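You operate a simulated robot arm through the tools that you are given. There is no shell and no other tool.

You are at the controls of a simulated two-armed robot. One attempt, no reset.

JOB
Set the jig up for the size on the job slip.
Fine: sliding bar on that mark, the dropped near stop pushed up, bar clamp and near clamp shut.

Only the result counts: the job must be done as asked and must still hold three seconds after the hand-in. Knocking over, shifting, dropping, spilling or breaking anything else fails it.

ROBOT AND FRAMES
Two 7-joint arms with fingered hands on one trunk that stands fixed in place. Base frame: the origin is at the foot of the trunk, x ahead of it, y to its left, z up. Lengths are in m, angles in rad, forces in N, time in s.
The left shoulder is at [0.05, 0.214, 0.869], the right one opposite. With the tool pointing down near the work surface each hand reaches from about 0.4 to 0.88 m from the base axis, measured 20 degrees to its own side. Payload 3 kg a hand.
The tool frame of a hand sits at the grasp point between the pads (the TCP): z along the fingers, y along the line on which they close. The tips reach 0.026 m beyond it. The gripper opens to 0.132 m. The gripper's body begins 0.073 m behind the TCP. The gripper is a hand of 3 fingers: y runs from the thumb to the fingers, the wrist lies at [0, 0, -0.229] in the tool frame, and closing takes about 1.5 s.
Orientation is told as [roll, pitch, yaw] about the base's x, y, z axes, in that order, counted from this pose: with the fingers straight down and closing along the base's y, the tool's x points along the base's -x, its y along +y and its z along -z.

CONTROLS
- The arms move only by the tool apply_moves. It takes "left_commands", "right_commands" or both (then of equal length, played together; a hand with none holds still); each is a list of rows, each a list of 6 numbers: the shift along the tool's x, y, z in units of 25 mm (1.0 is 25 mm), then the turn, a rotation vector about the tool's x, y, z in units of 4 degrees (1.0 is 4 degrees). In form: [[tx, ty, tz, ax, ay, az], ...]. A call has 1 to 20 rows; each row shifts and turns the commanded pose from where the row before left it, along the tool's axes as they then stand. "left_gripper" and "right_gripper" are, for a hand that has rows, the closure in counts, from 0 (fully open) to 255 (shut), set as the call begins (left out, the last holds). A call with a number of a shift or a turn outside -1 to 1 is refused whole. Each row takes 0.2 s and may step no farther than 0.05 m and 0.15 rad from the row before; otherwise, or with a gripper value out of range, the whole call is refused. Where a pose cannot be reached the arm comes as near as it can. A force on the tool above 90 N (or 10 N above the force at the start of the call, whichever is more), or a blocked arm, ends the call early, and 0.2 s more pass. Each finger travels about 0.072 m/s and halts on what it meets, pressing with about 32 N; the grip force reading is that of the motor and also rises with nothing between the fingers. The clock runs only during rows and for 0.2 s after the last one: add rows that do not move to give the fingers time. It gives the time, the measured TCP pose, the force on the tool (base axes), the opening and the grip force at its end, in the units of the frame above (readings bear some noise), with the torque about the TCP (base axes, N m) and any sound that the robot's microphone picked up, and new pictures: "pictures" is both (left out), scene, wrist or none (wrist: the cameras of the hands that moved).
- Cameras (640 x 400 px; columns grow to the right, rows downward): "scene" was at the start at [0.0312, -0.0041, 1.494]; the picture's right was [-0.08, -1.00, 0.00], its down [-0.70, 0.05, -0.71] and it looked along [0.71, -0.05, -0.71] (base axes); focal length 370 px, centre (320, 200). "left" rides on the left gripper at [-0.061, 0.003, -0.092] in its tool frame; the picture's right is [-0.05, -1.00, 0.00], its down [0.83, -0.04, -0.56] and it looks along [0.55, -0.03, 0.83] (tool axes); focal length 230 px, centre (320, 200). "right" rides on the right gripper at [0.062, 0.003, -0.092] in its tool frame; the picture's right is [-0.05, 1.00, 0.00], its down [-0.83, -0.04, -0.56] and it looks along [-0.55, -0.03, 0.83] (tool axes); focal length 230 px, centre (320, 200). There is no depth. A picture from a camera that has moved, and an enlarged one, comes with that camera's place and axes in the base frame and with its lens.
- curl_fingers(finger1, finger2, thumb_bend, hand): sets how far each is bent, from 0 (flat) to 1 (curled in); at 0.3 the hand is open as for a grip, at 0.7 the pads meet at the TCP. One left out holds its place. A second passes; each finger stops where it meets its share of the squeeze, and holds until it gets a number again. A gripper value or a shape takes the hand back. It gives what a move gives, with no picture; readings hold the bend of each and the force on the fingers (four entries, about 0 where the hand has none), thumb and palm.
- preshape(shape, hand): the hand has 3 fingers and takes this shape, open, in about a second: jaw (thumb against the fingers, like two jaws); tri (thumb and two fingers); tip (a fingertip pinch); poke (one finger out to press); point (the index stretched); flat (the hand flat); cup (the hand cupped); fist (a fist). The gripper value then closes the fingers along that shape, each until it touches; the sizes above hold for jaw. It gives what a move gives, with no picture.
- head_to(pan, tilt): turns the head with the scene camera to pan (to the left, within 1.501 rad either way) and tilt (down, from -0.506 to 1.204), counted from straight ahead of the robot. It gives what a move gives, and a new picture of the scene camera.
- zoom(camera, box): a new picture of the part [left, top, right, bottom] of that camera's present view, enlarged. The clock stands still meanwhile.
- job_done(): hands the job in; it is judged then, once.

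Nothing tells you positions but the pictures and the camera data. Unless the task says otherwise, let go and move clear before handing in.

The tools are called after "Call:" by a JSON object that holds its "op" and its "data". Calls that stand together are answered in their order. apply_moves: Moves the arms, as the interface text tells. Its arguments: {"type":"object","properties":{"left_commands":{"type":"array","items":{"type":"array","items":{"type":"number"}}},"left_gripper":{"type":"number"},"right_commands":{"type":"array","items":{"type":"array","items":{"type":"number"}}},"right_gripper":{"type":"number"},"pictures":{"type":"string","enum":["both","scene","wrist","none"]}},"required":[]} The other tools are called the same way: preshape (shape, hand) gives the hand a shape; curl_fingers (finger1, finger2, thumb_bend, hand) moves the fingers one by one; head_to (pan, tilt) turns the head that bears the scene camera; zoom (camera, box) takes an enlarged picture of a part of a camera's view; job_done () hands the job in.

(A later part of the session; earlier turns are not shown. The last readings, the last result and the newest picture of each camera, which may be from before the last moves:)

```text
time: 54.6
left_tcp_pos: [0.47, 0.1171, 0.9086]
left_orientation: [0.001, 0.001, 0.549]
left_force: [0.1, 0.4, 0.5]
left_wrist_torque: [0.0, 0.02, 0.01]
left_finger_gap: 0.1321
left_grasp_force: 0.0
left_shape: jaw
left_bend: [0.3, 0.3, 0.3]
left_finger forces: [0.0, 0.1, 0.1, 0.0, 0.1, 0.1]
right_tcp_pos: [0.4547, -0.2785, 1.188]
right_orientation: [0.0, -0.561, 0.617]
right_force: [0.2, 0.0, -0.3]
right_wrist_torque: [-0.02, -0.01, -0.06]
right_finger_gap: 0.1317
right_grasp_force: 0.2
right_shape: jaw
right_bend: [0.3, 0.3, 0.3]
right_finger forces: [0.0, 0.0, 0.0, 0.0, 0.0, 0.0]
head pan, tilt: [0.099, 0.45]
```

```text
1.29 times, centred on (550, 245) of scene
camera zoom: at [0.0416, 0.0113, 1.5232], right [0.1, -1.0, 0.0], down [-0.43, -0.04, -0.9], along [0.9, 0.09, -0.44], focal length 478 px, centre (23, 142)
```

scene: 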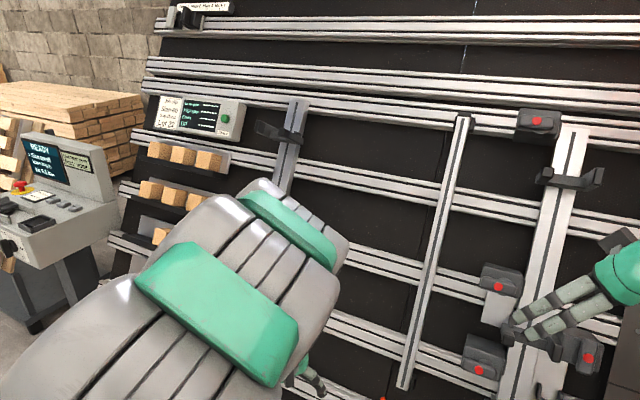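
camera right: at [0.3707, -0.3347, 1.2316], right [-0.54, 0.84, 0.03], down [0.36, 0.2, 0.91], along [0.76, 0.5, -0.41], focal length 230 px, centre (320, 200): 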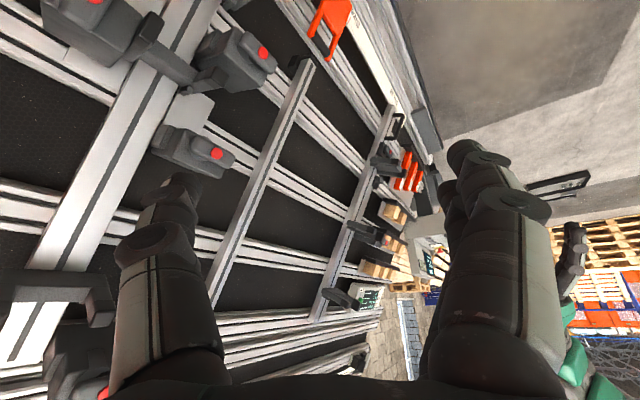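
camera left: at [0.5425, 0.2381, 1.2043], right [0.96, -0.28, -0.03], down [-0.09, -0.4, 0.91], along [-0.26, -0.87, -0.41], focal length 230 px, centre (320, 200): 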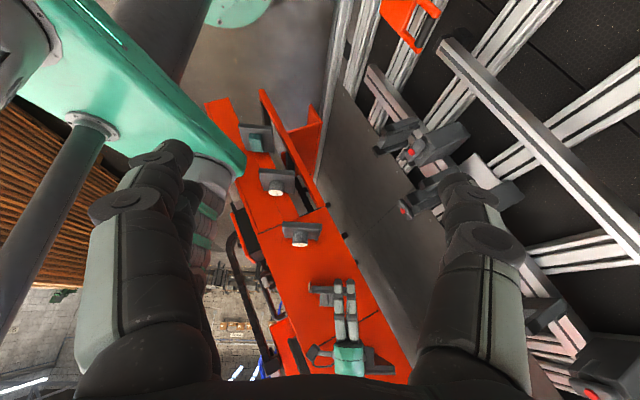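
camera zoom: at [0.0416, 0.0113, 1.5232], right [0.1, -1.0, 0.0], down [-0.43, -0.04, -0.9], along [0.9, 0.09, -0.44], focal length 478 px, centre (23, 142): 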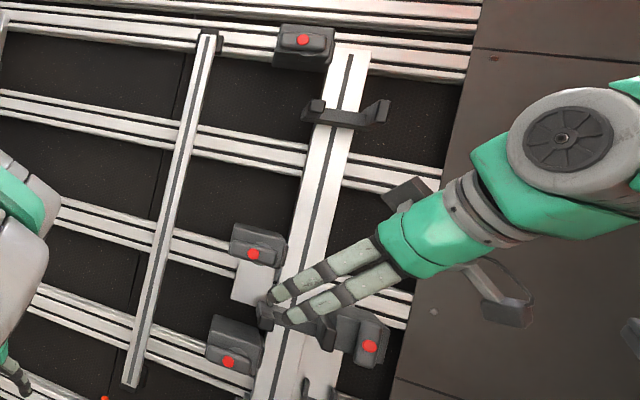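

The slip says Size 60 (gap/lot don't concern this job). So the left bar with the handle must slide from Size 80 to Size 60. I'll move the left arm aside to inspect the bar, its stops and its clamps.

Call:
{"op": "apply_moves", "data": {"left_commands": [[-0.1, 1, 0, 0, 0, 0], [-0.1, 1, 0, 0, 0, 0], [-0.1, 1, 0, 0, 0, 0], [-0.1, 1, 0, 0, 0, 0], [-0.1, 1, 0, 0, 0, 0], [-0.1, 1, 0, 0, 0, 0], [-0.1, 1, 0, 0, 0, 0], [-0.1, 1, 0, 0, 0, 0], [-0.1, 1, 0, 0, 0, 0], [-0.1, 1, 0, 0, 0, 0]], "pictures": "none"}}

Call:
{"op": "head_to", "data": {"pan": -0.05, "tilt": 0.65}}

```text
time: 56.8
left_tcp_pos: [0.3636, 0.3422, 0.9086]
left_orientation: [0.001, 0.001, 0.546]
left_force: [1.1, 0.3, -0.3]
left_wrist_torque: [-0.02, 0.03, 0.0]
left_finger_gap: 0.132
left_grasp_force: 0.1
left_shape: jaw
left_bend: [0.3, 0.3, 0.3]
left_finger forces: [0.0, 0.1, 0.0, 0.0, 0.1, 0.1]
right_tcp_pos: [0.4558, -0.2792, 1.1874]
right_orientation: [-0.001, -0.559, 0.618]
right_force: [0.7, 0.5, 0.3]
right_wrist_torque: [0.0, 0.01, 0.01]
right_finger_gap: 0.1318
right_grasp_force: 0.0
right_shape: jaw
right_bend: [0.3, 0.3, 0.3]
right_finger forces: [0.0, 0.0, 0.1, 0.1, 0.0, 0.1]
head pan, tilt: [0.099, 0.45]
```

```text
time: 57.6
left_tcp_pos: [0.3642, 0.3413, 0.9092]
left_orientation: [-0.002, 0.0, 0.547]
left_force: [-0.5, 0.5, 0.4]
left_wrist_torque: [-0.02, -0.02, 0.02]
left_finger_gap: 0.1319
left_grasp_force: 0.1
left_shape: jaw
left_bend: [0.3, 0.3, 0.3]
left_finger forces: [0.1, 0.0, 0.1, 0.0, 0.1, 0.0]
right_tcp_pos: [0.455, -0.2798, 1.1864]
right_orientation: [0.001, -0.557, 0.619]
right_force: [-0.8, 0.1, 0.0]
right_wrist_torque: [0.0, 0.0, -0.02]
right_finger_gap: 0.132
right_grasp_force: 0.1
right_shape: jaw
right_bend: [0.3, 0.3, 0.3]
right_finger forces: [0.1, 0.1, 0.0, 0.1, 0.1, 0.0]
head pan, tilt: [-0.051, 0.649]
```

scene: 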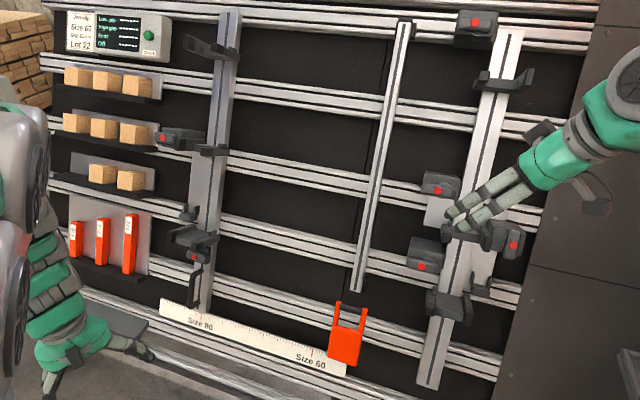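

Call:
{"op": "zoom", "data": {"camera": "scene", "box": [140, 100, 260, 180]}}

Call:
{"op": "zoom", "data": {"camera": "scene", "box": [150, 190, 250, 320]}}

Call:
{"op": "zoom", "data": {"camera": "scene", "box": [170, 0, 270, 80]}}

Call:
{"op": "zoom", "data": {"camera": "scene", "box": [400, 150, 540, 350]}}

Call:
{"op": "zoom", "data": {"camera": "scene", "box": [430, 0, 570, 100]}}

Call:
{"op": "zoom", "data": {"camera": "scene", "box": [150, 270, 370, 400]}}

```text
5.00 times, centred on (200, 140) of scene
camera zoom: at [0.0368, -0.0022, 1.5055], right [-0.05, -1.0, 0.0], down [-0.6, 0.03, -0.8], along [0.8, -0.04, -0.6], focal length 1852 px, centre (920, 500)
```

zoom: 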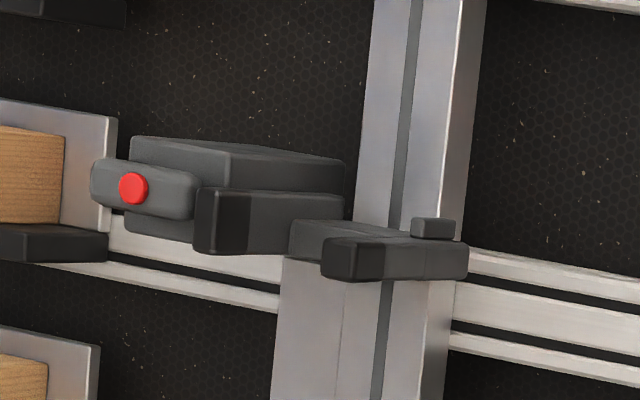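

```text
3.08 times, centred on (200, 255) of scene
camera zoom: at [0.0368, -0.0022, 1.5055], right [-0.05, -1.0, 0.0], down [-0.6, 0.03, -0.8], along [0.8, -0.04, -0.6], focal length 1140 px, centre (689, 31)
```

zoom: 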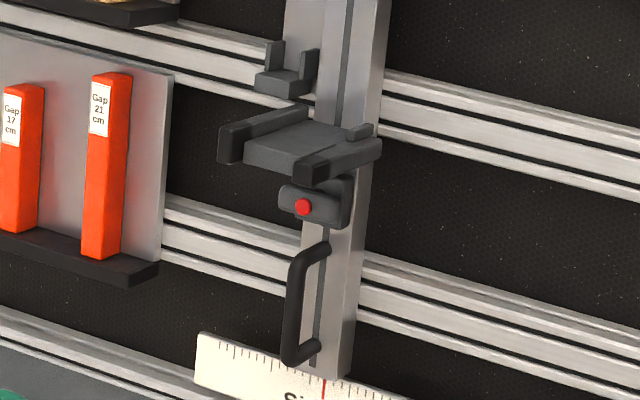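

```text
5.00 times, centred on (220, 40) of scene
camera zoom: at [0.0368, -0.0022, 1.5055], right [-0.05, -1.0, 0.0], down [-0.6, 0.03, -0.8], along [0.8, -0.04, -0.6], focal length 1852 px, centre (820, 1000)
```

zoom: 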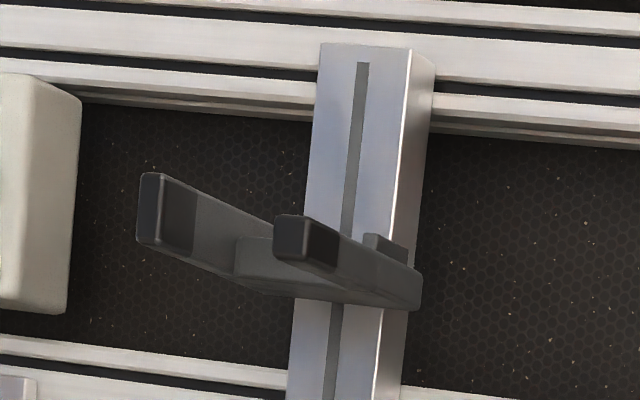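

```text
2.00 times, centred on (470, 250) of scene
camera zoom: at [0.0368, -0.0022, 1.5055], right [-0.05, -1.0, 0.0], down [-0.6, 0.03, -0.8], along [0.8, -0.04, -0.6], focal length 741 px, centre (20, 100)
```

zoom: 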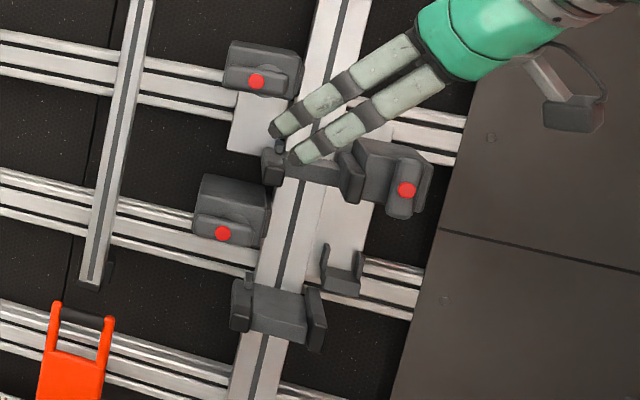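

```text
4.00 times, centred on (500, 50) of scene
camera zoom: at [0.0368, -0.0022, 1.5055], right [-0.05, -1.0, 0.0], down [-0.6, 0.03, -0.8], along [0.8, -0.04, -0.6], focal length 1482 px, centre (-400, 800)
```

zoom: 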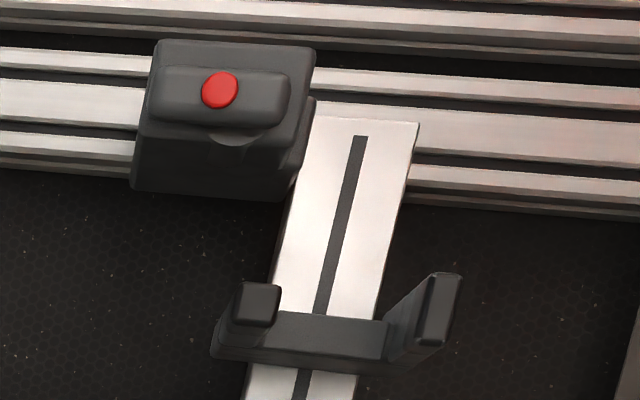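

```text
2.91 times, centred on (260, 335) of scene
camera zoom: at [0.0368, -0.0022, 1.5055], right [-0.05, -1.0, 0.0], down [-0.6, 0.03, -0.8], along [0.8, -0.04, -0.6], focal length 1078 px, centre (494, -193)
```

zoom: 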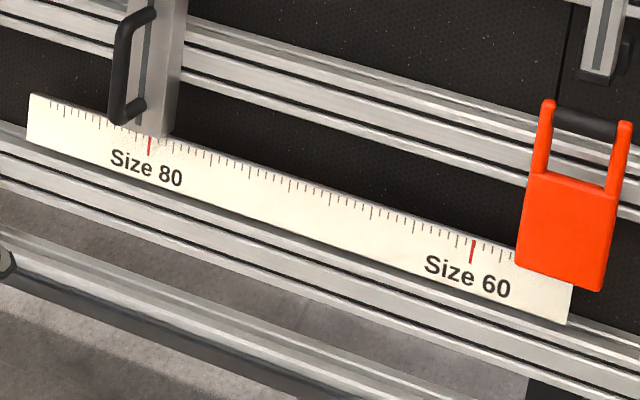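

The jig is clearer now: Size 60 is wanted, and the handle bar is at Size 80. I'll back the right hand off to see the right bar's stops and clamps without obstruction.

Call:
{"op": "apply_moves", "data": {"right_commands": [[0, 0, -1, 0, 0, 0], [0, 0, -1, 0, 0, 0], [0, 0, -1, 0, 0, 0], [0, 0, -1, 0, 0, 0], [0, 0, -1, 0, 0, 0], [0, 0, -1, 0, 0, 0]], "pictures": "wrist"}}

Call:
{"op": "head_to", "data": {"pan": -0.3, "tilt": 0.65}}

Call:
{"op": "zoom", "data": {"camera": "scene", "box": [300, 150, 460, 350]}}

```text
time: 59.0
left_tcp_pos: [0.3648, 0.3417, 0.9092]
left_orientation: [0.0, 0.0, 0.548]
left_force: [-0.1, 0.5, 0.2]
left_wrist_torque: [-0.03, 0.01, -0.02]
left_finger_gap: 0.1319
left_grasp_force: 0.2
left_shape: jaw
left_bend: [0.3, 0.3, 0.3]
left_finger forces: [0.1, 0.0, 0.1, 0.0, 0.0, 0.0]
right_tcp_pos: [0.3879, -0.3267, 1.3143]
right_orientation: [0.001, -0.557, 0.617]
right_force: [-0.8, -0.1, -0.7]
right_wrist_torque: [0.0, 0.01, 0.04]
right_finger_gap: 0.1319
right_grasp_force: 0.0
right_shape: jaw
right_bend: [0.3, 0.3, 0.3]
right_finger forces: [0.0, 0.0, 0.0, 0.0, 0.0, 0.0]
head pan, tilt: [-0.051, 0.649]
camera right: at [0.3035, -0.3822, 1.3592], right [-0.54, 0.84, 0.03], down [0.36, 0.2, 0.91], along [0.76, 0.5, -0.41], focal length 230 px, centre (320, 200)
```

right: 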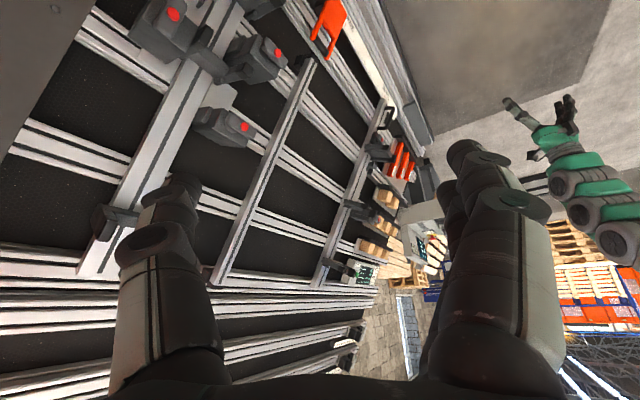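

```text
time: 59.7
left_tcp_pos: [0.3635, 0.3418, 0.909]
left_orientation: [0.0, -0.001, 0.548]
left_force: [0.0, -0.3, -0.1]
left_wrist_torque: [0.03, 0.01, 0.02]
left_finger_gap: 0.1319
left_grasp_force: 0.2
left_shape: jaw
left_bend: [0.3, 0.3, 0.3]
left_finger forces: [0.0, 0.0, 0.1, 0.0, 0.0, 0.0]
right_tcp_pos: [0.3872, -0.3257, 1.3136]
right_orientation: [0.001, -0.558, 0.618]
right_force: [-0.4, 0.1, 0.0]
right_wrist_torque: [-0.01, 0.01, 0.0]
right_finger_gap: 0.1319
right_grasp_force: 0.1
right_shape: jaw
right_bend: [0.3, 0.3, 0.3]
right_finger forces: [0.1, 0.1, 0.0, 0.0, 0.0, 0.1]
head pan, tilt: [-0.3, 0.649]
```

scene: 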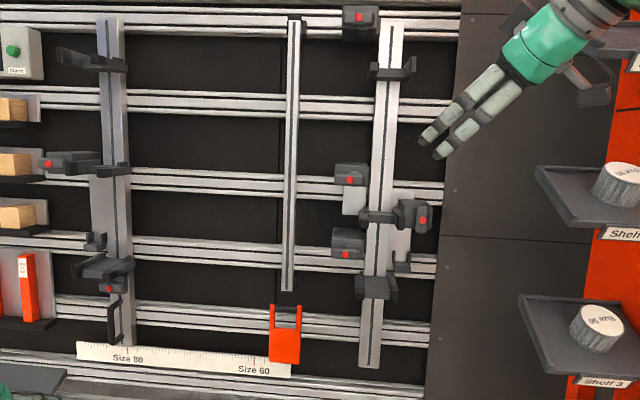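

```text
2.00 times, centred on (380, 250) of scene
camera zoom: at [0.033, -0.0234, 1.5054], right [-0.3, -0.96, 0.0], down [-0.58, 0.18, -0.8], along [0.76, -0.23, -0.6], focal length 741 px, centre (200, 100)
```

zoom: 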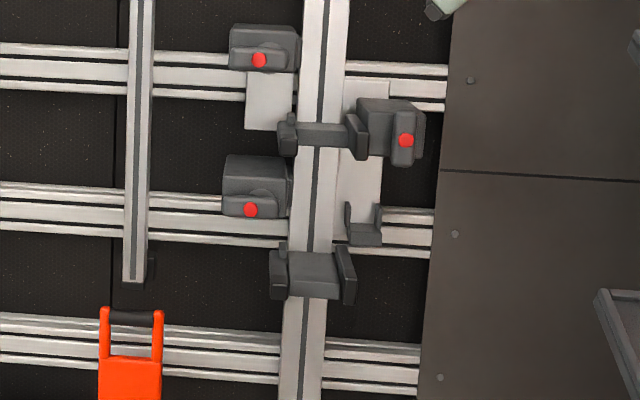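

This view is nearly square to the board. The right bar's middle stop looks lower than the left bar's, with its clamp lever upright rather than crosswise. I'll compare the clamps closely.

Call:
{"op": "zoom", "data": {"camera": "scene", "box": [340, 160, 440, 300]}}

Call:
{"op": "zoom", "data": {"camera": "scene", "box": [30, 140, 150, 260]}}

Call:
{"op": "zoom", "data": {"camera": "scene", "box": [60, 225, 160, 355]}}

Call:
{"op": "zoom", "data": {"camera": "scene", "box": [80, 260, 140, 310]}}

Call:
{"op": "zoom", "data": {"camera": "scene", "box": [380, 190, 440, 240]}}

Call:
{"op": "zoom", "data": {"camera": "right", "box": [130, 0, 300, 150]}}

```text
2.86 times, centred on (390, 230) of scene
camera zoom: at [0.033, -0.0234, 1.5054], right [-0.3, -0.96, 0.0], down [-0.58, 0.18, -0.8], along [0.76, -0.23, -0.6], focal length 1058 px, centre (120, 114)
```

zoom: 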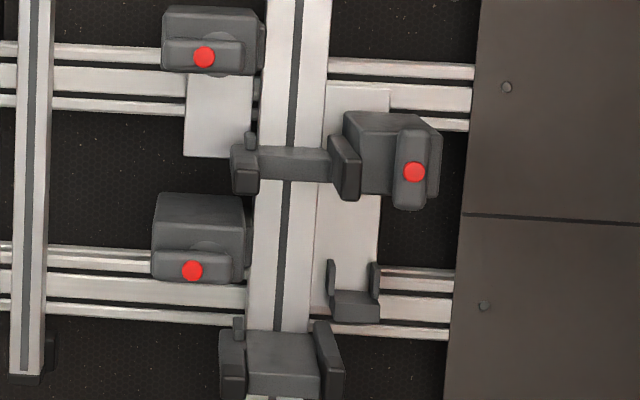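

```text
3.33 times, centred on (90, 200) of scene
camera zoom: at [0.033, -0.0234, 1.5054], right [-0.3, -0.96, 0.0], down [-0.58, 0.18, -0.8], along [0.76, -0.23, -0.6], focal length 1235 px, centre (1087, 200)
```

zoom: 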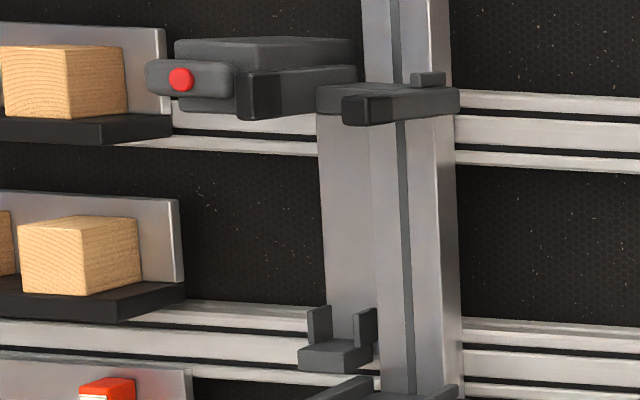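

```text
3.08 times, centred on (110, 290) of scene
camera zoom: at [0.033, -0.0234, 1.5054], right [-0.3, -0.96, 0.0], down [-0.58, 0.18, -0.8], along [0.76, -0.23, -0.6], focal length 1140 px, centre (966, -77)
```

zoom: 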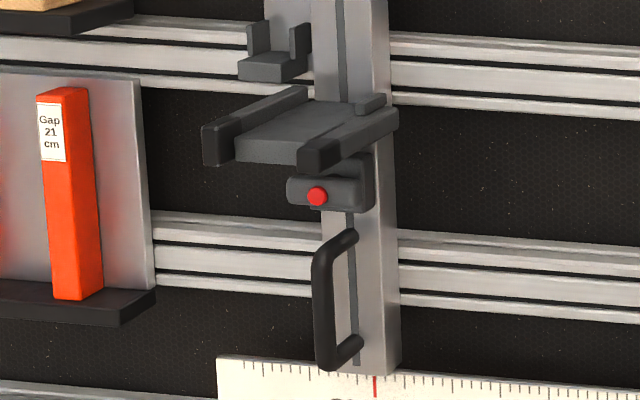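

```text
8.00 times, centred on (110, 285) of scene
camera zoom: at [0.033, -0.0234, 1.5054], right [-0.3, -0.96, 0.0], down [-0.58, 0.18, -0.8], along [0.76, -0.23, -0.6], focal length 2963 px, centre (2000, -480)
```

zoom: 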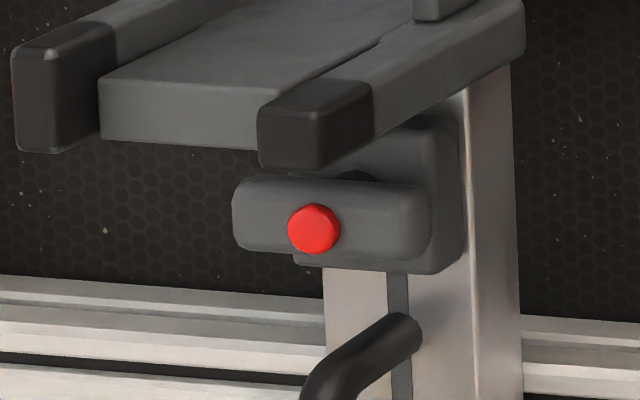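

```text
8.00 times, centred on (410, 215) of scene
camera zoom: at [0.033, -0.0234, 1.5054], right [-0.3, -0.96, 0.0], down [-0.58, 0.18, -0.8], along [0.76, -0.23, -0.6], focal length 2963 px, centre (-400, 80)
```

zoom: 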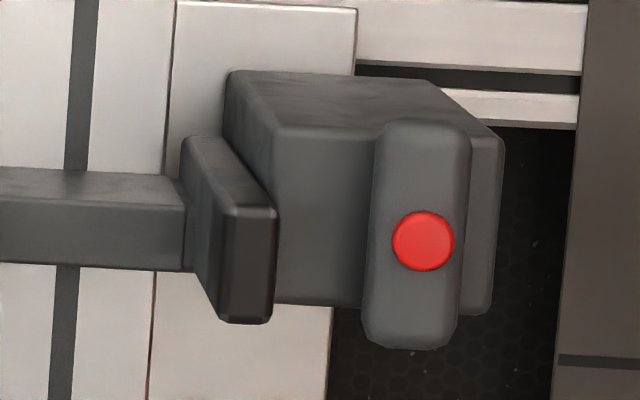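

```text
2.67 times, centred on (215, 75) of right
camera zoom: at [0.3037, -0.3819, 1.3588], right [-0.54, 0.84, 0.03], down [0.36, 0.2, 0.91], along [0.76, 0.5, -0.41], focal length 614 px, centre (600, 533)
```

zoom: 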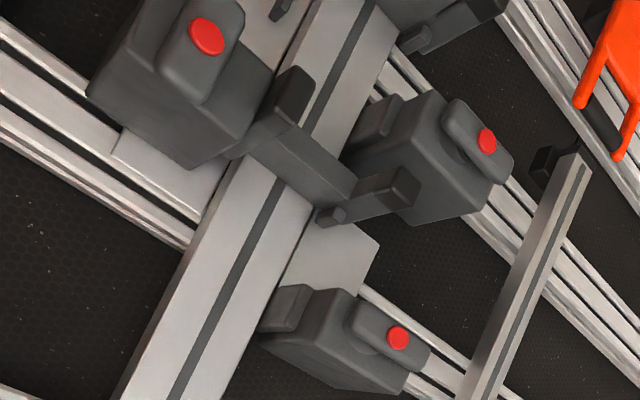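

Both middle clamps and the bar clamp use pill-shaped levers on offset pivots; only the right-side one (A) is upright. I'll zoom closer on the lever pivots to learn how they turn.

Call:
{"op": "zoom", "data": {"camera": "right", "box": [145, 0, 205, 40]}}

Call:
{"op": "zoom", "data": {"camera": "right", "box": [250, 30, 310, 80]}}

Call:
{"op": "zoom", "data": {"camera": "scene", "box": [320, 225, 380, 275]}}

Call:
{"op": "zoom", "data": {"camera": "scene", "box": [30, 145, 90, 185]}}

Call:
{"op": "zoom", "data": {"camera": "right", "box": [340, 80, 410, 170]}}

```text
10.00 times, centred on (175, 20) of right
camera zoom: at [0.3037, -0.3819, 1.3588], right [-0.54, 0.84, 0.03], down [0.36, 0.2, 0.91], along [0.76, 0.5, -0.41], focal length 2301 px, centre (1770, 2000)
```

zoom: 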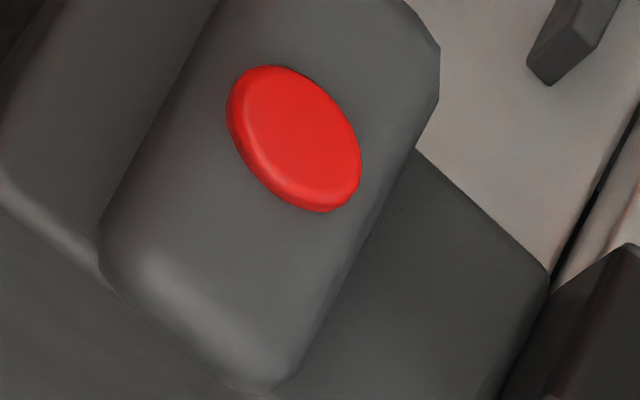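

```text
8.00 times, centred on (280, 55) of right
camera zoom: at [0.3037, -0.3819, 1.3588], right [-0.54, 0.84, 0.03], down [0.36, 0.2, 0.91], along [0.76, 0.5, -0.41], focal length 1841 px, centre (640, 1360)
```

zoom: 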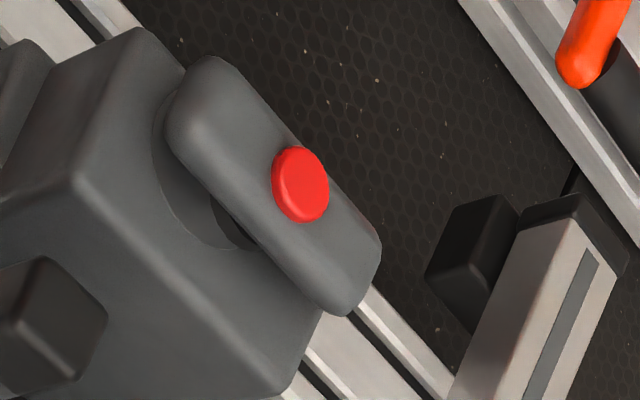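

```text
8.00 times, centred on (350, 250) of scene
camera zoom: at [0.033, -0.0234, 1.5054], right [-0.3, -0.96, 0.0], down [-0.58, 0.18, -0.8], along [0.76, -0.23, -0.6], focal length 2963 px, centre (80, -200)
```

zoom: 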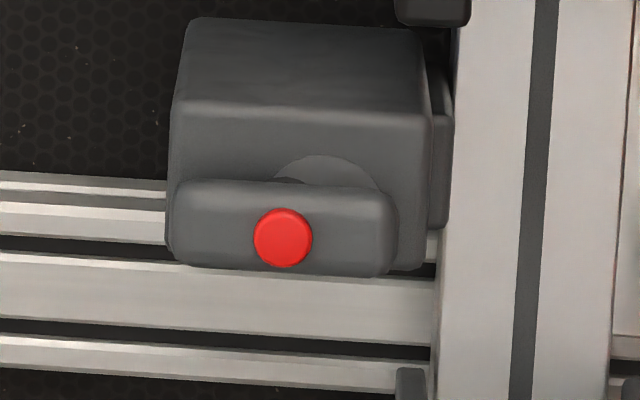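

```text
10.00 times, centred on (60, 165) of scene
camera zoom: at [0.033, -0.0234, 1.5054], right [-0.3, -0.96, 0.0], down [-0.58, 0.18, -0.8], along [0.76, -0.23, -0.6], focal length 3704 px, centre (2920, 550)
```

zoom: 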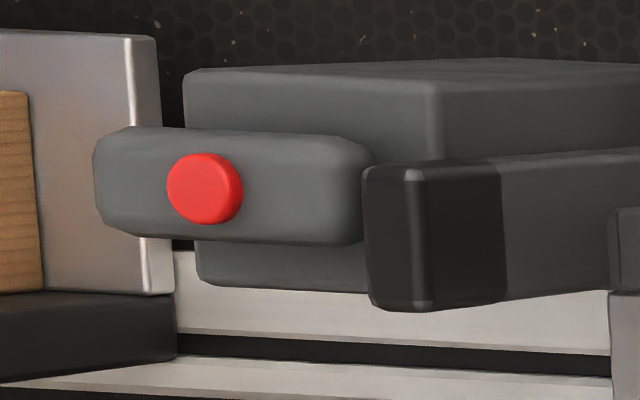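

```text
4.44 times, centred on (375, 125) of right
camera zoom: at [0.3037, -0.3819, 1.3588], right [-0.54, 0.84, 0.03], down [0.36, 0.2, 0.91], along [0.76, 0.5, -0.41], focal length 1022 px, centre (76, 533)
```

zoom: 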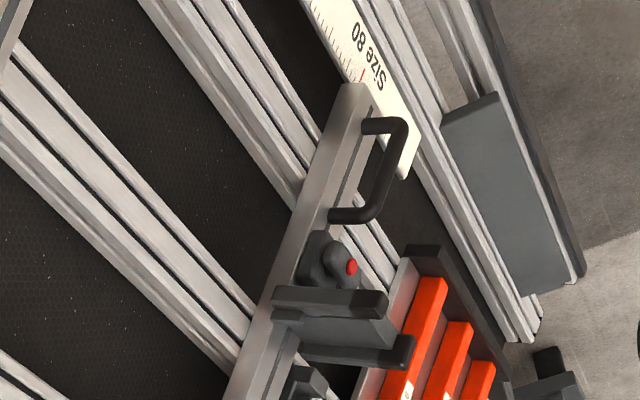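

I'll bring the right hand to face the board squarely (tool along the board's normal) near the upright clamp A, to look at it closely with its wrist camera before touching anything.

Call:
{"op": "apply_moves", "data": {"right_commands": [[0, 0, 0, 0, 1, 0], [0, 0, 0, 0, 1, 0], [0, 0, 0, 0, 1, 0], [0, 0, 0, 0, 1, 0], [0, 0, 0, 0, 1, 0], [0, 0, 0, 0, 1, 0], [0, 0, 0, 0, 1, 0], [0, 0, 0, 0, 1, 0], [0, 0, 0, 0, 0, 1], [0, 0, 0, 0, 0, 1], [0, 0, 0, 0, 0, 1], [0, 0, 0, 0, 0, 1], [0, 0, 0, 0, 0, 1], [0, 0, 0, 0, 0, 1], [0, 0, 0, 0, 0, 1], [0, 0, 0, 0, 0, 1], [0, 0, 0, 0, 0, 1], [0, 0, 0, 0, 0, 1], [0, 0, 0, 0, 0, 1], [0, 0, 0, 0, 0, 1]], "pictures": "none"}}

Call:
{"op": "apply_moves", "data": {"right_commands": [[0, 0, 0, 0, 0, 0.8], [0, 0, 0, 0, 0, 0.8], [0, 0, 0, 0, 0, 0.8], [-0.377, -0.132, 0.96, 0, 0, 0], [-0.377, -0.132, 0.96, 0, 0, 0], [-0.377, -0.132, 0.96, 0, 0, 0], [-0.377, -0.132, 0.96, 0, 0, 0], [-0.377, -0.132, 0.96, 0, 0, 0], [-0.377, -0.132, 0.96, 0, 0, 0], [-0.377, -0.132, 0.96, 0, 0, 0], [-0.377, -0.132, 0.96, 0, 0, 0], [-0.377, -0.132, 0.96, 0, 0, 0], [-0.377, -0.132, 0.96, 0, 0, 0], [-0.377, -0.132, 0.96, 0, 0, 0]], "pictures": "both"}}

```text
time: 63.9
left_tcp_pos: [0.364, 0.3425, 0.9084]
left_orientation: [0.0, -0.001, 0.548]
left_force: [0.0, -0.6, 0.4]
left_wrist_torque: [-0.03, 0.02, -0.02]
left_finger_gap: 0.1318
left_grasp_force: 0.1
left_shape: jaw
left_bend: [0.3, 0.3, 0.3]
left_finger forces: [0.1, 0.0, 0.0, 0.1, 0.0, 0.1]
right_tcp_pos: [0.4086, -0.3203, 1.2852]
right_orientation: [0.001, 0.0, -0.221]
right_force: [0.7, -0.2, 0.2]
right_wrist_torque: [0.0, 0.02, -0.04]
right_finger_gap: 0.1321
right_grasp_force: 0.2
right_shape: jaw
right_bend: [0.3, 0.3, 0.3]
right_finger forces: [0.0, 0.0, 0.0, 0.0, 0.0, 0.1]
right hand out of reach, approached as far as the arm can: row 7, 8
head pan, tilt: [-0.3, 0.649]
```

```text
time: 66.9
left_tcp_pos: [0.363, 0.3423, 0.9087]
left_orientation: [-0.001, 0.001, 0.549]
left_force: [0.8, -0.4, -0.5]
left_wrist_torque: [-0.02, -0.03, 0.0]
left_finger_gap: 0.132
left_grasp_force: 0.0
left_shape: jaw
left_bend: [0.3, 0.3, 0.3]
left_finger forces: [0.0, 0.0, 0.1, 0.1, 0.0, 0.0]
right_tcp_pos: [0.4898, -0.3945, 1.019]
right_orientation: [0.001, 0.003, -0.388]
right_force: [0.6, -0.1, 0.2]
right_wrist_torque: [0.0, 0.02, 0.0]
right_finger_gap: 0.1318
right_grasp_force: 0.1
right_shape: jaw
right_bend: [0.3, 0.3, 0.3]
right_finger forces: [0.0, 0.0, 0.1, 0.1, 0.0, 0.1]
head pan, tilt: [-0.3, 0.649]
camera right: at [0.4337, -0.367, 1.11], right [0.43, 0.9, 0.0], down [0.75, -0.35, 0.55], along [0.5, -0.24, -0.83], focal length 230 px, centre (320, 200)
```

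scene: 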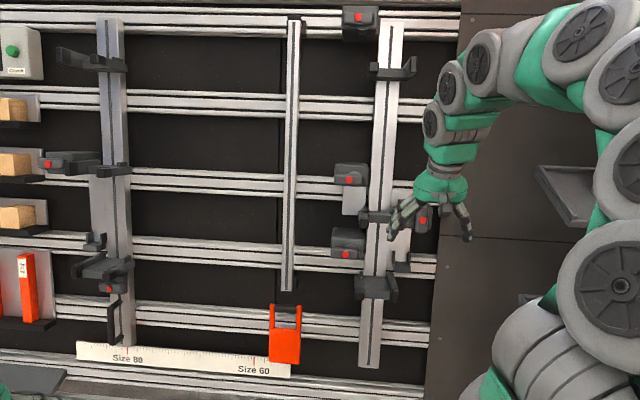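
right: 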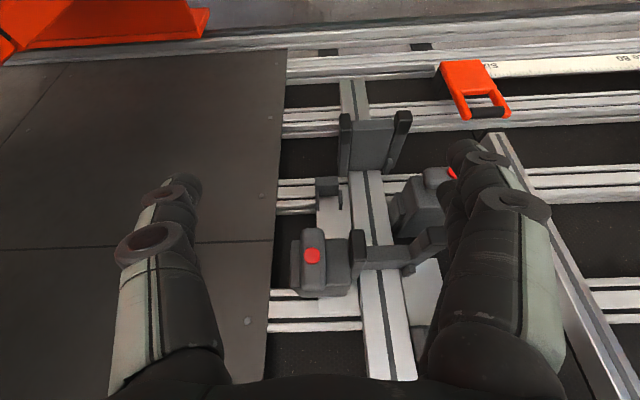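

Call:
{"op": "zoom", "data": {"camera": "right", "box": [270, 160, 430, 320]}}

Call:
{"op": "zoom", "data": {"camera": "right", "box": [280, 220, 370, 300]}}

Call:
{"op": "zoom", "data": {"camera": "right", "box": [320, 70, 420, 200]}}

```text
2.50 times, centred on (350, 240) of right
camera zoom: at [0.4337, -0.367, 1.11], right [0.43, 0.9, 0.0], down [0.75, -0.35, 0.55], along [0.5, -0.24, -0.83], focal length 575 px, centre (245, 100)
```

zoom: 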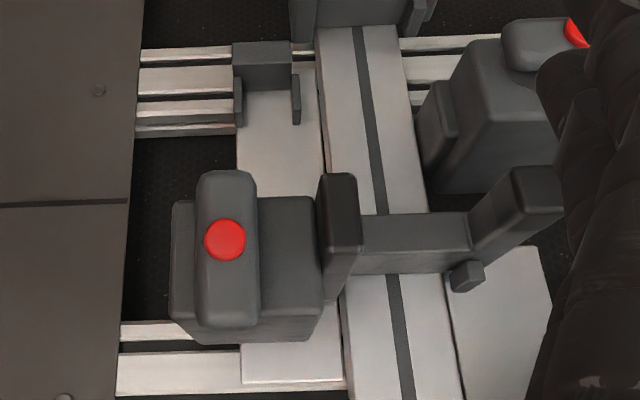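

```text
5.00 times, centred on (325, 260) of right
camera zoom: at [0.4337, -0.367, 1.11], right [0.43, 0.9, 0.0], down [0.75, -0.35, 0.55], along [0.5, -0.24, -0.83], focal length 1150 px, centre (295, -100)
```

zoom: 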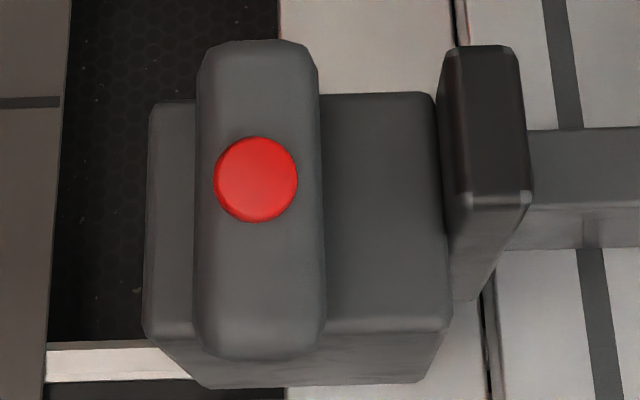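

```text
3.08 times, centred on (370, 135) of right
camera zoom: at [0.4337, -0.367, 1.11], right [0.43, 0.9, 0.0], down [0.75, -0.35, 0.55], along [0.5, -0.24, -0.83], focal length 708 px, centre (166, 400)
```

zoom: 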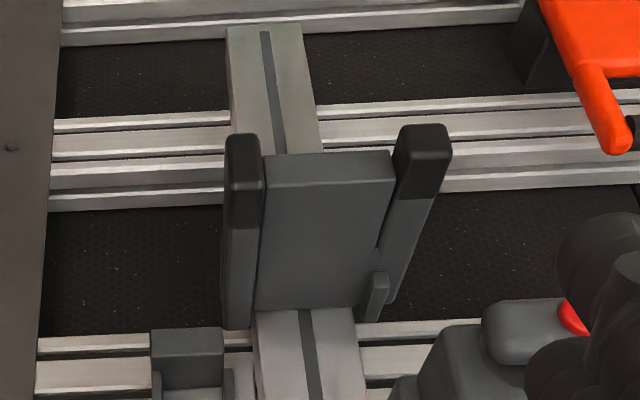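

I have good estimates now (board yaw ≈ −0.39 rad, lean roughly 25–29°). The right middle stop sits about 8 cm lower than the left one, so that is the dropped near stop, and A is its open clamp. I'll measure bar ends precisely to pin the lean angle.

Call:
{"op": "zoom", "data": {"camera": "scene", "box": [370, 15, 410, 40]}}

Call:
{"op": "zoom", "data": {"camera": "scene", "box": [350, 345, 390, 370]}}

Call:
{"op": "zoom", "data": {"camera": "scene", "box": [90, 10, 130, 35]}}

Call:
{"op": "zoom", "data": {"camera": "scene", "box": [100, 325, 140, 350]}}

Call:
{"op": "zoom", "data": {"camera": "scene", "box": [270, 275, 310, 300]}}

Call:
{"op": "zoom", "data": {"camera": "scene", "box": [275, 15, 315, 40]}}

```text
16.00 times, centred on (390, 28) of scene
camera zoom: at [0.0331, -0.0235, 1.5054], right [-0.3, -0.96, 0.0], down [-0.58, 0.18, -0.8], along [0.76, -0.24, -0.6], focal length 5927 px, centre (-800, 2960)
```

zoom: 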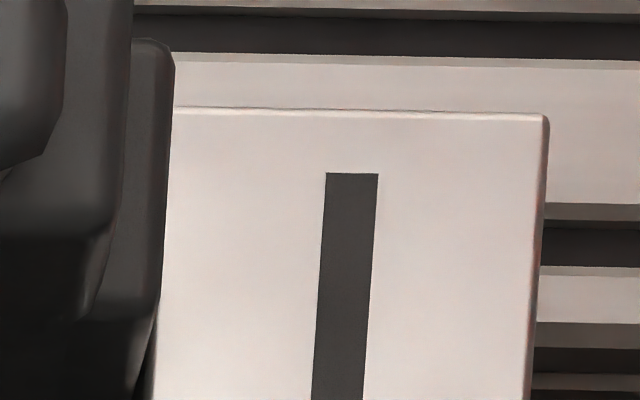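

```text
16.00 times, centred on (370, 358) of scene
camera zoom: at [0.0331, -0.0235, 1.5054], right [-0.3, -0.96, 0.0], down [-0.58, 0.18, -0.8], along [0.76, -0.24, -0.6], focal length 5927 px, centre (-480, -2320)
```

zoom: 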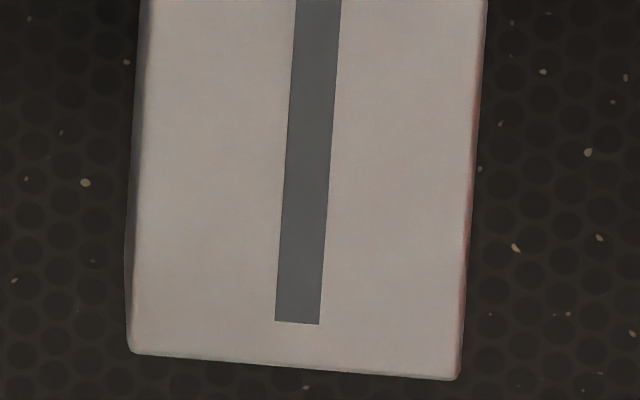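

```text
16.00 times, centred on (110, 22) of scene
camera zoom: at [0.0331, -0.0235, 1.5054], right [-0.3, -0.96, 0.0], down [-0.58, 0.18, -0.8], along [0.76, -0.24, -0.6], focal length 5927 px, centre (3680, 3040)
```

zoom: 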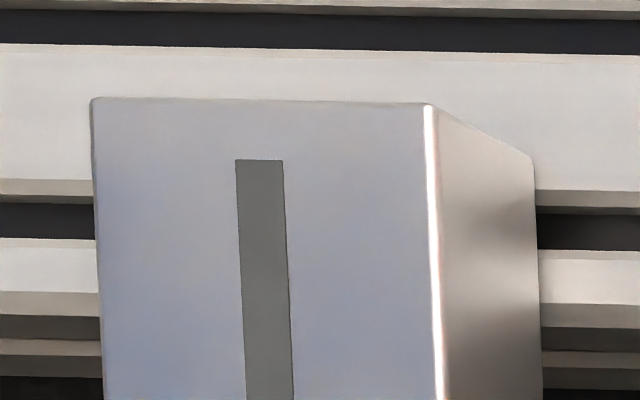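

```text
16.00 times, centred on (120, 338) of scene
camera zoom: at [0.0331, -0.0235, 1.5054], right [-0.3, -0.96, 0.0], down [-0.58, 0.18, -0.8], along [0.76, -0.24, -0.6], focal length 5927 px, centre (3520, -2000)
```

zoom: 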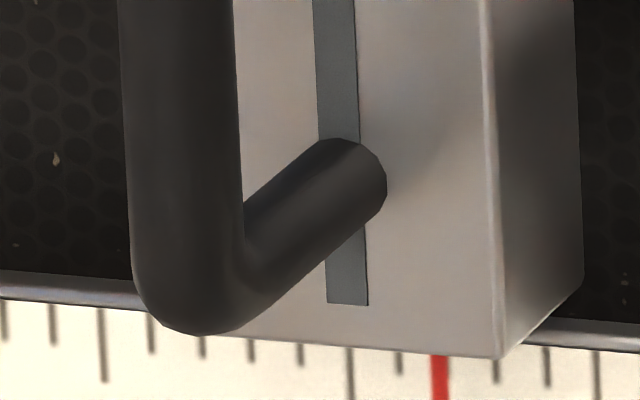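

```text
16.00 times, centred on (290, 288) of scene
camera zoom: at [0.0331, -0.0235, 1.5054], right [-0.3, -0.96, 0.0], down [-0.58, 0.18, -0.8], along [0.76, -0.24, -0.6], focal length 5927 px, centre (800, -1200)
```

zoom: 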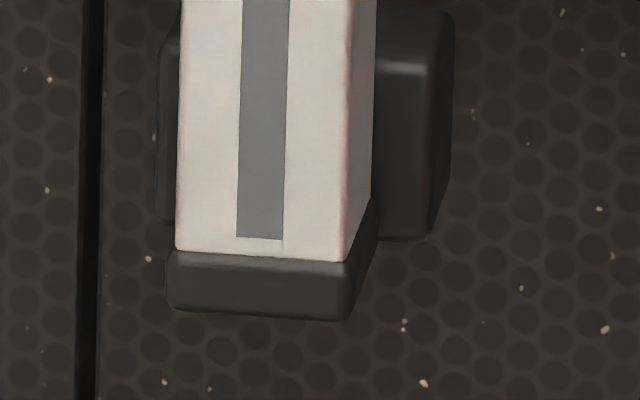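

```text
16.00 times, centred on (295, 28) of scene
camera zoom: at [0.0331, -0.0235, 1.5054], right [-0.3, -0.96, 0.0], down [-0.58, 0.18, -0.8], along [0.76, -0.24, -0.6], focal length 5927 px, centre (720, 2960)
```

zoom: 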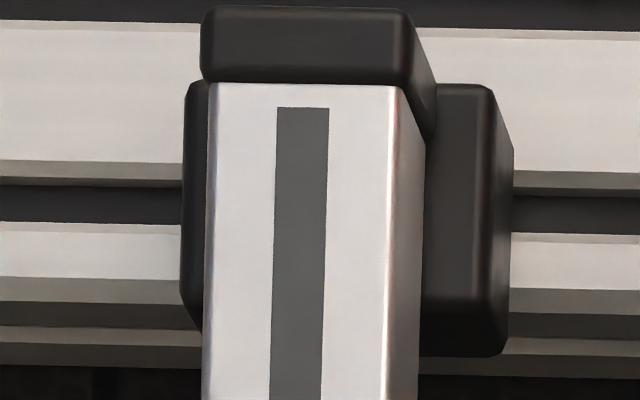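

I now have the board frame precisely: yaw −0.39, lean 28°, bars' front faces about 0.305 along the inward normal. Next I tilt the right hand to point squarely at the board in front of clamp A.

Call:
{"op": "apply_moves", "data": {"right_commands": [[0, 0, 0, 0, -1, 0], [0, 0, 0, 0, -1, 0], [0, 0, 0, 0, -1, 0], [0, 0, 0, 0, -1, 0], [0, 0, 0, 0, -1, 0], [0, 0, 0, 0, -1, 0], [0, 0, 0, 0, -1, 0], [0, 0, 0, 0, -1, 0], [0, 0, 0, 0, -1, 0], [0, 0, 0, 0, -1, 0], [0, 0, 0, 0, -1, 0], [0, 0, 0, 0, -1, 0], [0, 0, 0, 0, -1, 0], [0, 0, 0, 0, -1, 0], [0, 0, 0, 0, -1, 0], [0, 0, 0, 0, -0.5, 0]], "pictures": "both"}}

```text
time: 70.3
left_tcp_pos: [0.3642, 0.3432, 0.9094]
left_orientation: [0.0, 0.0, 0.549]
left_force: [-0.3, -0.3, 0.7]
left_wrist_torque: [0.01, 0.01, 0.02]
left_finger_gap: 0.1318
left_grasp_force: 0.1
left_shape: jaw
left_bend: [0.3, 0.3, 0.3]
left_finger forces: [0.0, 0.0, 0.0, 0.0, 0.0, 0.0]
right_tcp_pos: [0.5704, -0.4259, 1.0871]
right_orientation: [0.0, -1.079, -0.387]
right_force: [-0.3, 1.1, 1.1]
right_wrist_torque: [0.04, -0.02, -0.01]
right_finger_gap: 0.1319
right_grasp_force: 0.0
right_shape: jaw
right_bend: [0.3, 0.3, 0.3]
right_finger forces: [0.0, 0.1, 0.0, 0.0, 0.1, 0.0]
right hand out of reach, approached as far as the arm can: row 11, 12, 13, 14, 15, 16
head pan, tilt: [-0.3, 0.649]
camera right: at [0.47, -0.3806, 1.0762], right [0.4, 0.92, 0.05], down [-0.11, 0.0, 0.99], along [0.91, -0.4, 0.1], focal length 230 px, centre (320, 200)
```

scene: 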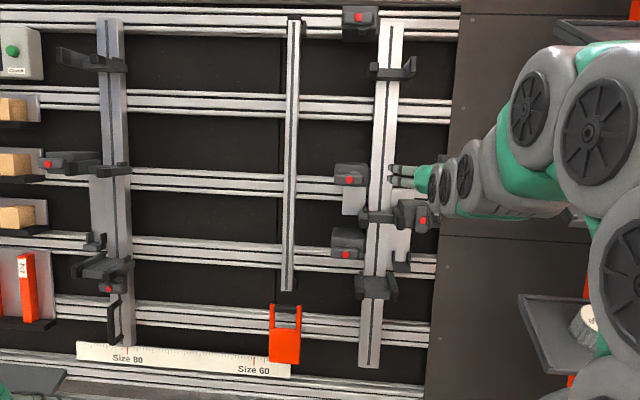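
right: 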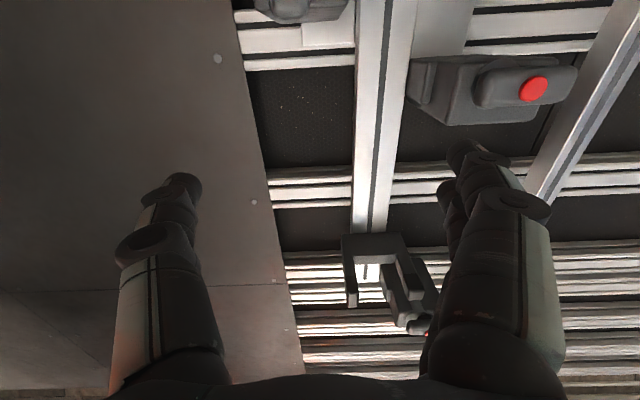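

Call:
{"op": "apply_moves", "data": {"right_commands": [[1, 0, 0, 0, 0, 0], [1, 0, 0, 0, 0, 0], [1, 0, 0, 0, 0, 0], [1, 0, 0, 0, 0, 0], [1, 0, -0.3, 0, 0, 0], [1, 0, -0.3, 0, 0, 0], [1, 0, -0.3, 0, 0, 0], [1, 0, -0.3, 0, 0, 0]], "pictures": "both"}}

```text
time: 72.1
left_tcp_pos: [0.3636, 0.3418, 0.9097]
left_orientation: [0.0, 0.0, 0.549]
left_force: [-0.8, 0.5, -0.2]
left_wrist_torque: [0.01, -0.01, 0.02]
left_finger_gap: 0.1319
left_grasp_force: 0.0
left_shape: jaw
left_bend: [0.3, 0.3, 0.3]
left_finger forces: [0.1, 0.0, 0.0, 0.0, 0.0, 0.0]
right_tcp_pos: [0.5964, -0.4293, 1.0424]
right_orientation: [0.0, -1.072, -0.387]
right_force: [0.1, 0.2, 0.0]
right_wrist_torque: [0.01, 0.03, 0.0]
right_finger_gap: 0.1319
right_grasp_force: 0.0
right_shape: jaw
right_bend: [0.3, 0.3, 0.3]
right_finger forces: [0.1, 0.1, 0.0, 0.0, 0.0, 0.0]
right hand out of reach, approached as far as the arm can: row 1, 2, 3, 4, 5, 6, 7, 8
head pan, tilt: [-0.3, 0.649]
camera right: at [0.495, -0.3849, 1.0325], right [0.4, 0.91, 0.05], down [-0.1, -0.01, 0.99], along [0.91, -0.4, 0.09], focal length 230 px, centre (320, 200)
```

scene: 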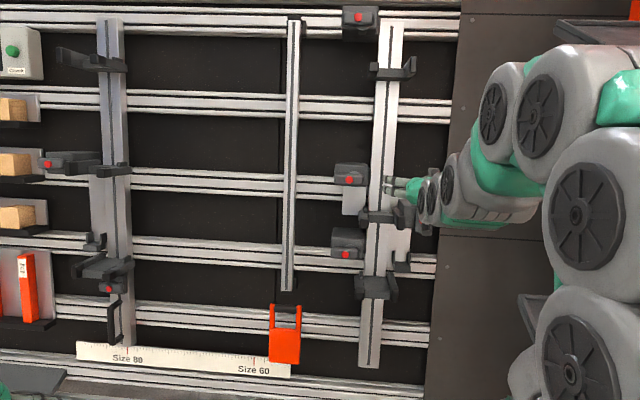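
right: 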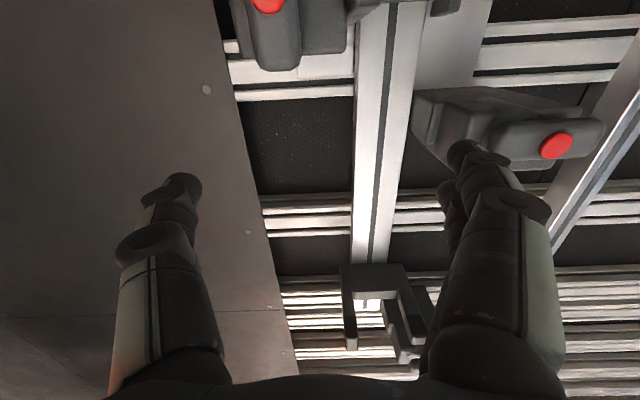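

Pointing straight at the board folds the arm too much this close. A hand hanging straight down reaches these parts well, so I'll go back to that; first a quick zoom from here at lever A and C.

Call:
{"op": "zoom", "data": {"camera": "right", "box": [220, 0, 460, 120]}}

Call:
{"op": "zoom", "data": {"camera": "right", "box": [480, 80, 620, 180]}}

```text
2.67 times, centred on (340, 60) of right
camera zoom: at [0.495, -0.3849, 1.0325], right [0.4, 0.91, 0.05], down [-0.1, -0.01, 0.99], along [0.91, -0.4, 0.09], focal length 614 px, centre (267, 573)
```

zoom: 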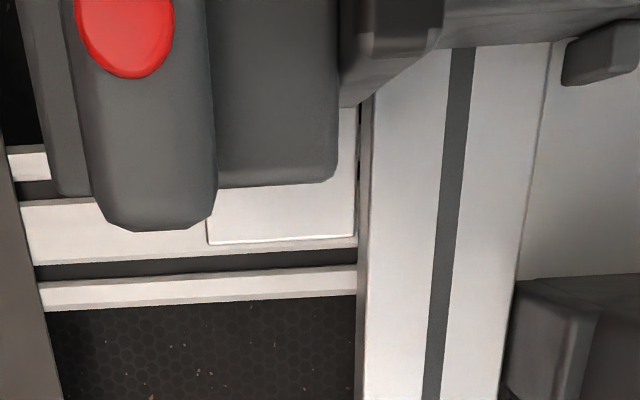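

```text
4.00 times, centred on (550, 130) of right
camera zoom: at [0.495, -0.3849, 1.0325], right [0.4, 0.91, 0.05], down [-0.1, -0.01, 0.99], along [0.91, -0.4, 0.09], focal length 920 px, centre (-600, 480)
```

zoom: 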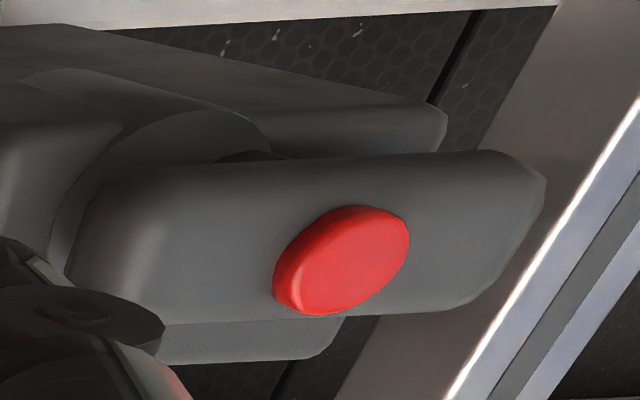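

Call:
{"op": "apply_moves", "data": {"right_commands": [[0, 0, -0.6, 0, 1, 0], [0, 0, -0.6, 0, 1, 0], [0, 0, 0, 0, 1, 0], [0, 0, 0, 0, 1, 0], [0, 0, 0, 0, 1, 0], [0, 0, 0, 0, 1, 0], [0, 0, 0, 0, 1, 0], [0, 0, 0, 0, 1, 0], [0, 0, 0, 0, 1, 0], [0, 0, 0, 0, 1, 0], [0, 0, 0, 0, 1, 0], [0, 0, 0, 0, 1, 0], [0, 0, 0, 0, 1, 0], [0, 0, 0, 0, 1, 0], [0, 0, 0, 0, 1, 0], [0, 0, 0, 0, 0.5, 0]], "pictures": "both"}}

```text
time: 75.5
left_tcp_pos: [0.3648, 0.3416, 0.9095]
left_orientation: [0.001, 0.001, 0.548]
left_force: [0.0, -0.2, 0.0]
left_wrist_torque: [-0.01, 0.02, 0.01]
left_finger_gap: 0.132
left_grasp_force: 0.1
left_shape: jaw
left_bend: [0.3, 0.3, 0.3]
left_finger forces: [0.0, 0.0, 0.1, 0.1, 0.1, 0.1]
right_tcp_pos: [0.571, -0.421, 1.0596]
right_orientation: [0.0, 0.0, -0.387]
right_force: [-1.0, 0.4, 0.0]
right_wrist_torque: [-0.01, 0.01, 0.02]
right_finger_gap: 0.1319
right_grasp_force: 0.1
right_shape: jaw
right_bend: [0.3, 0.3, 0.3]
right_finger forces: [0.0, 0.0, 0.0, 0.0, 0.1, 0.0]
head pan, tilt: [-0.3, 0.649]
camera right: at [0.5158, -0.395, 1.15], right [0.43, 0.91, 0.0], down [0.75, -0.35, 0.56], along [0.5, -0.24, -0.83], focal length 230 px, centre (320, 200)
```

scene: 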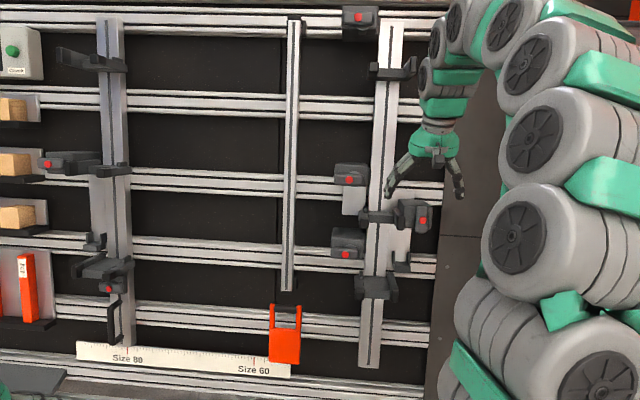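
right: 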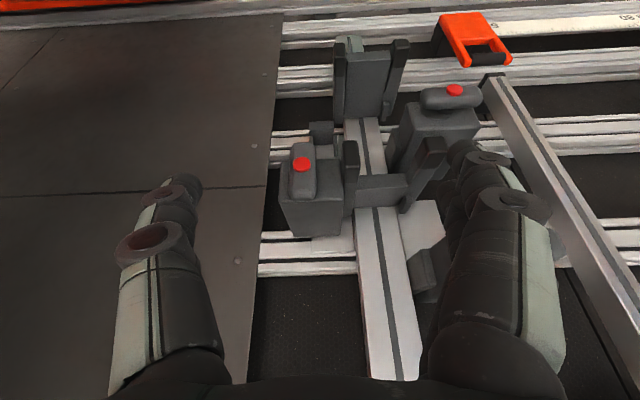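

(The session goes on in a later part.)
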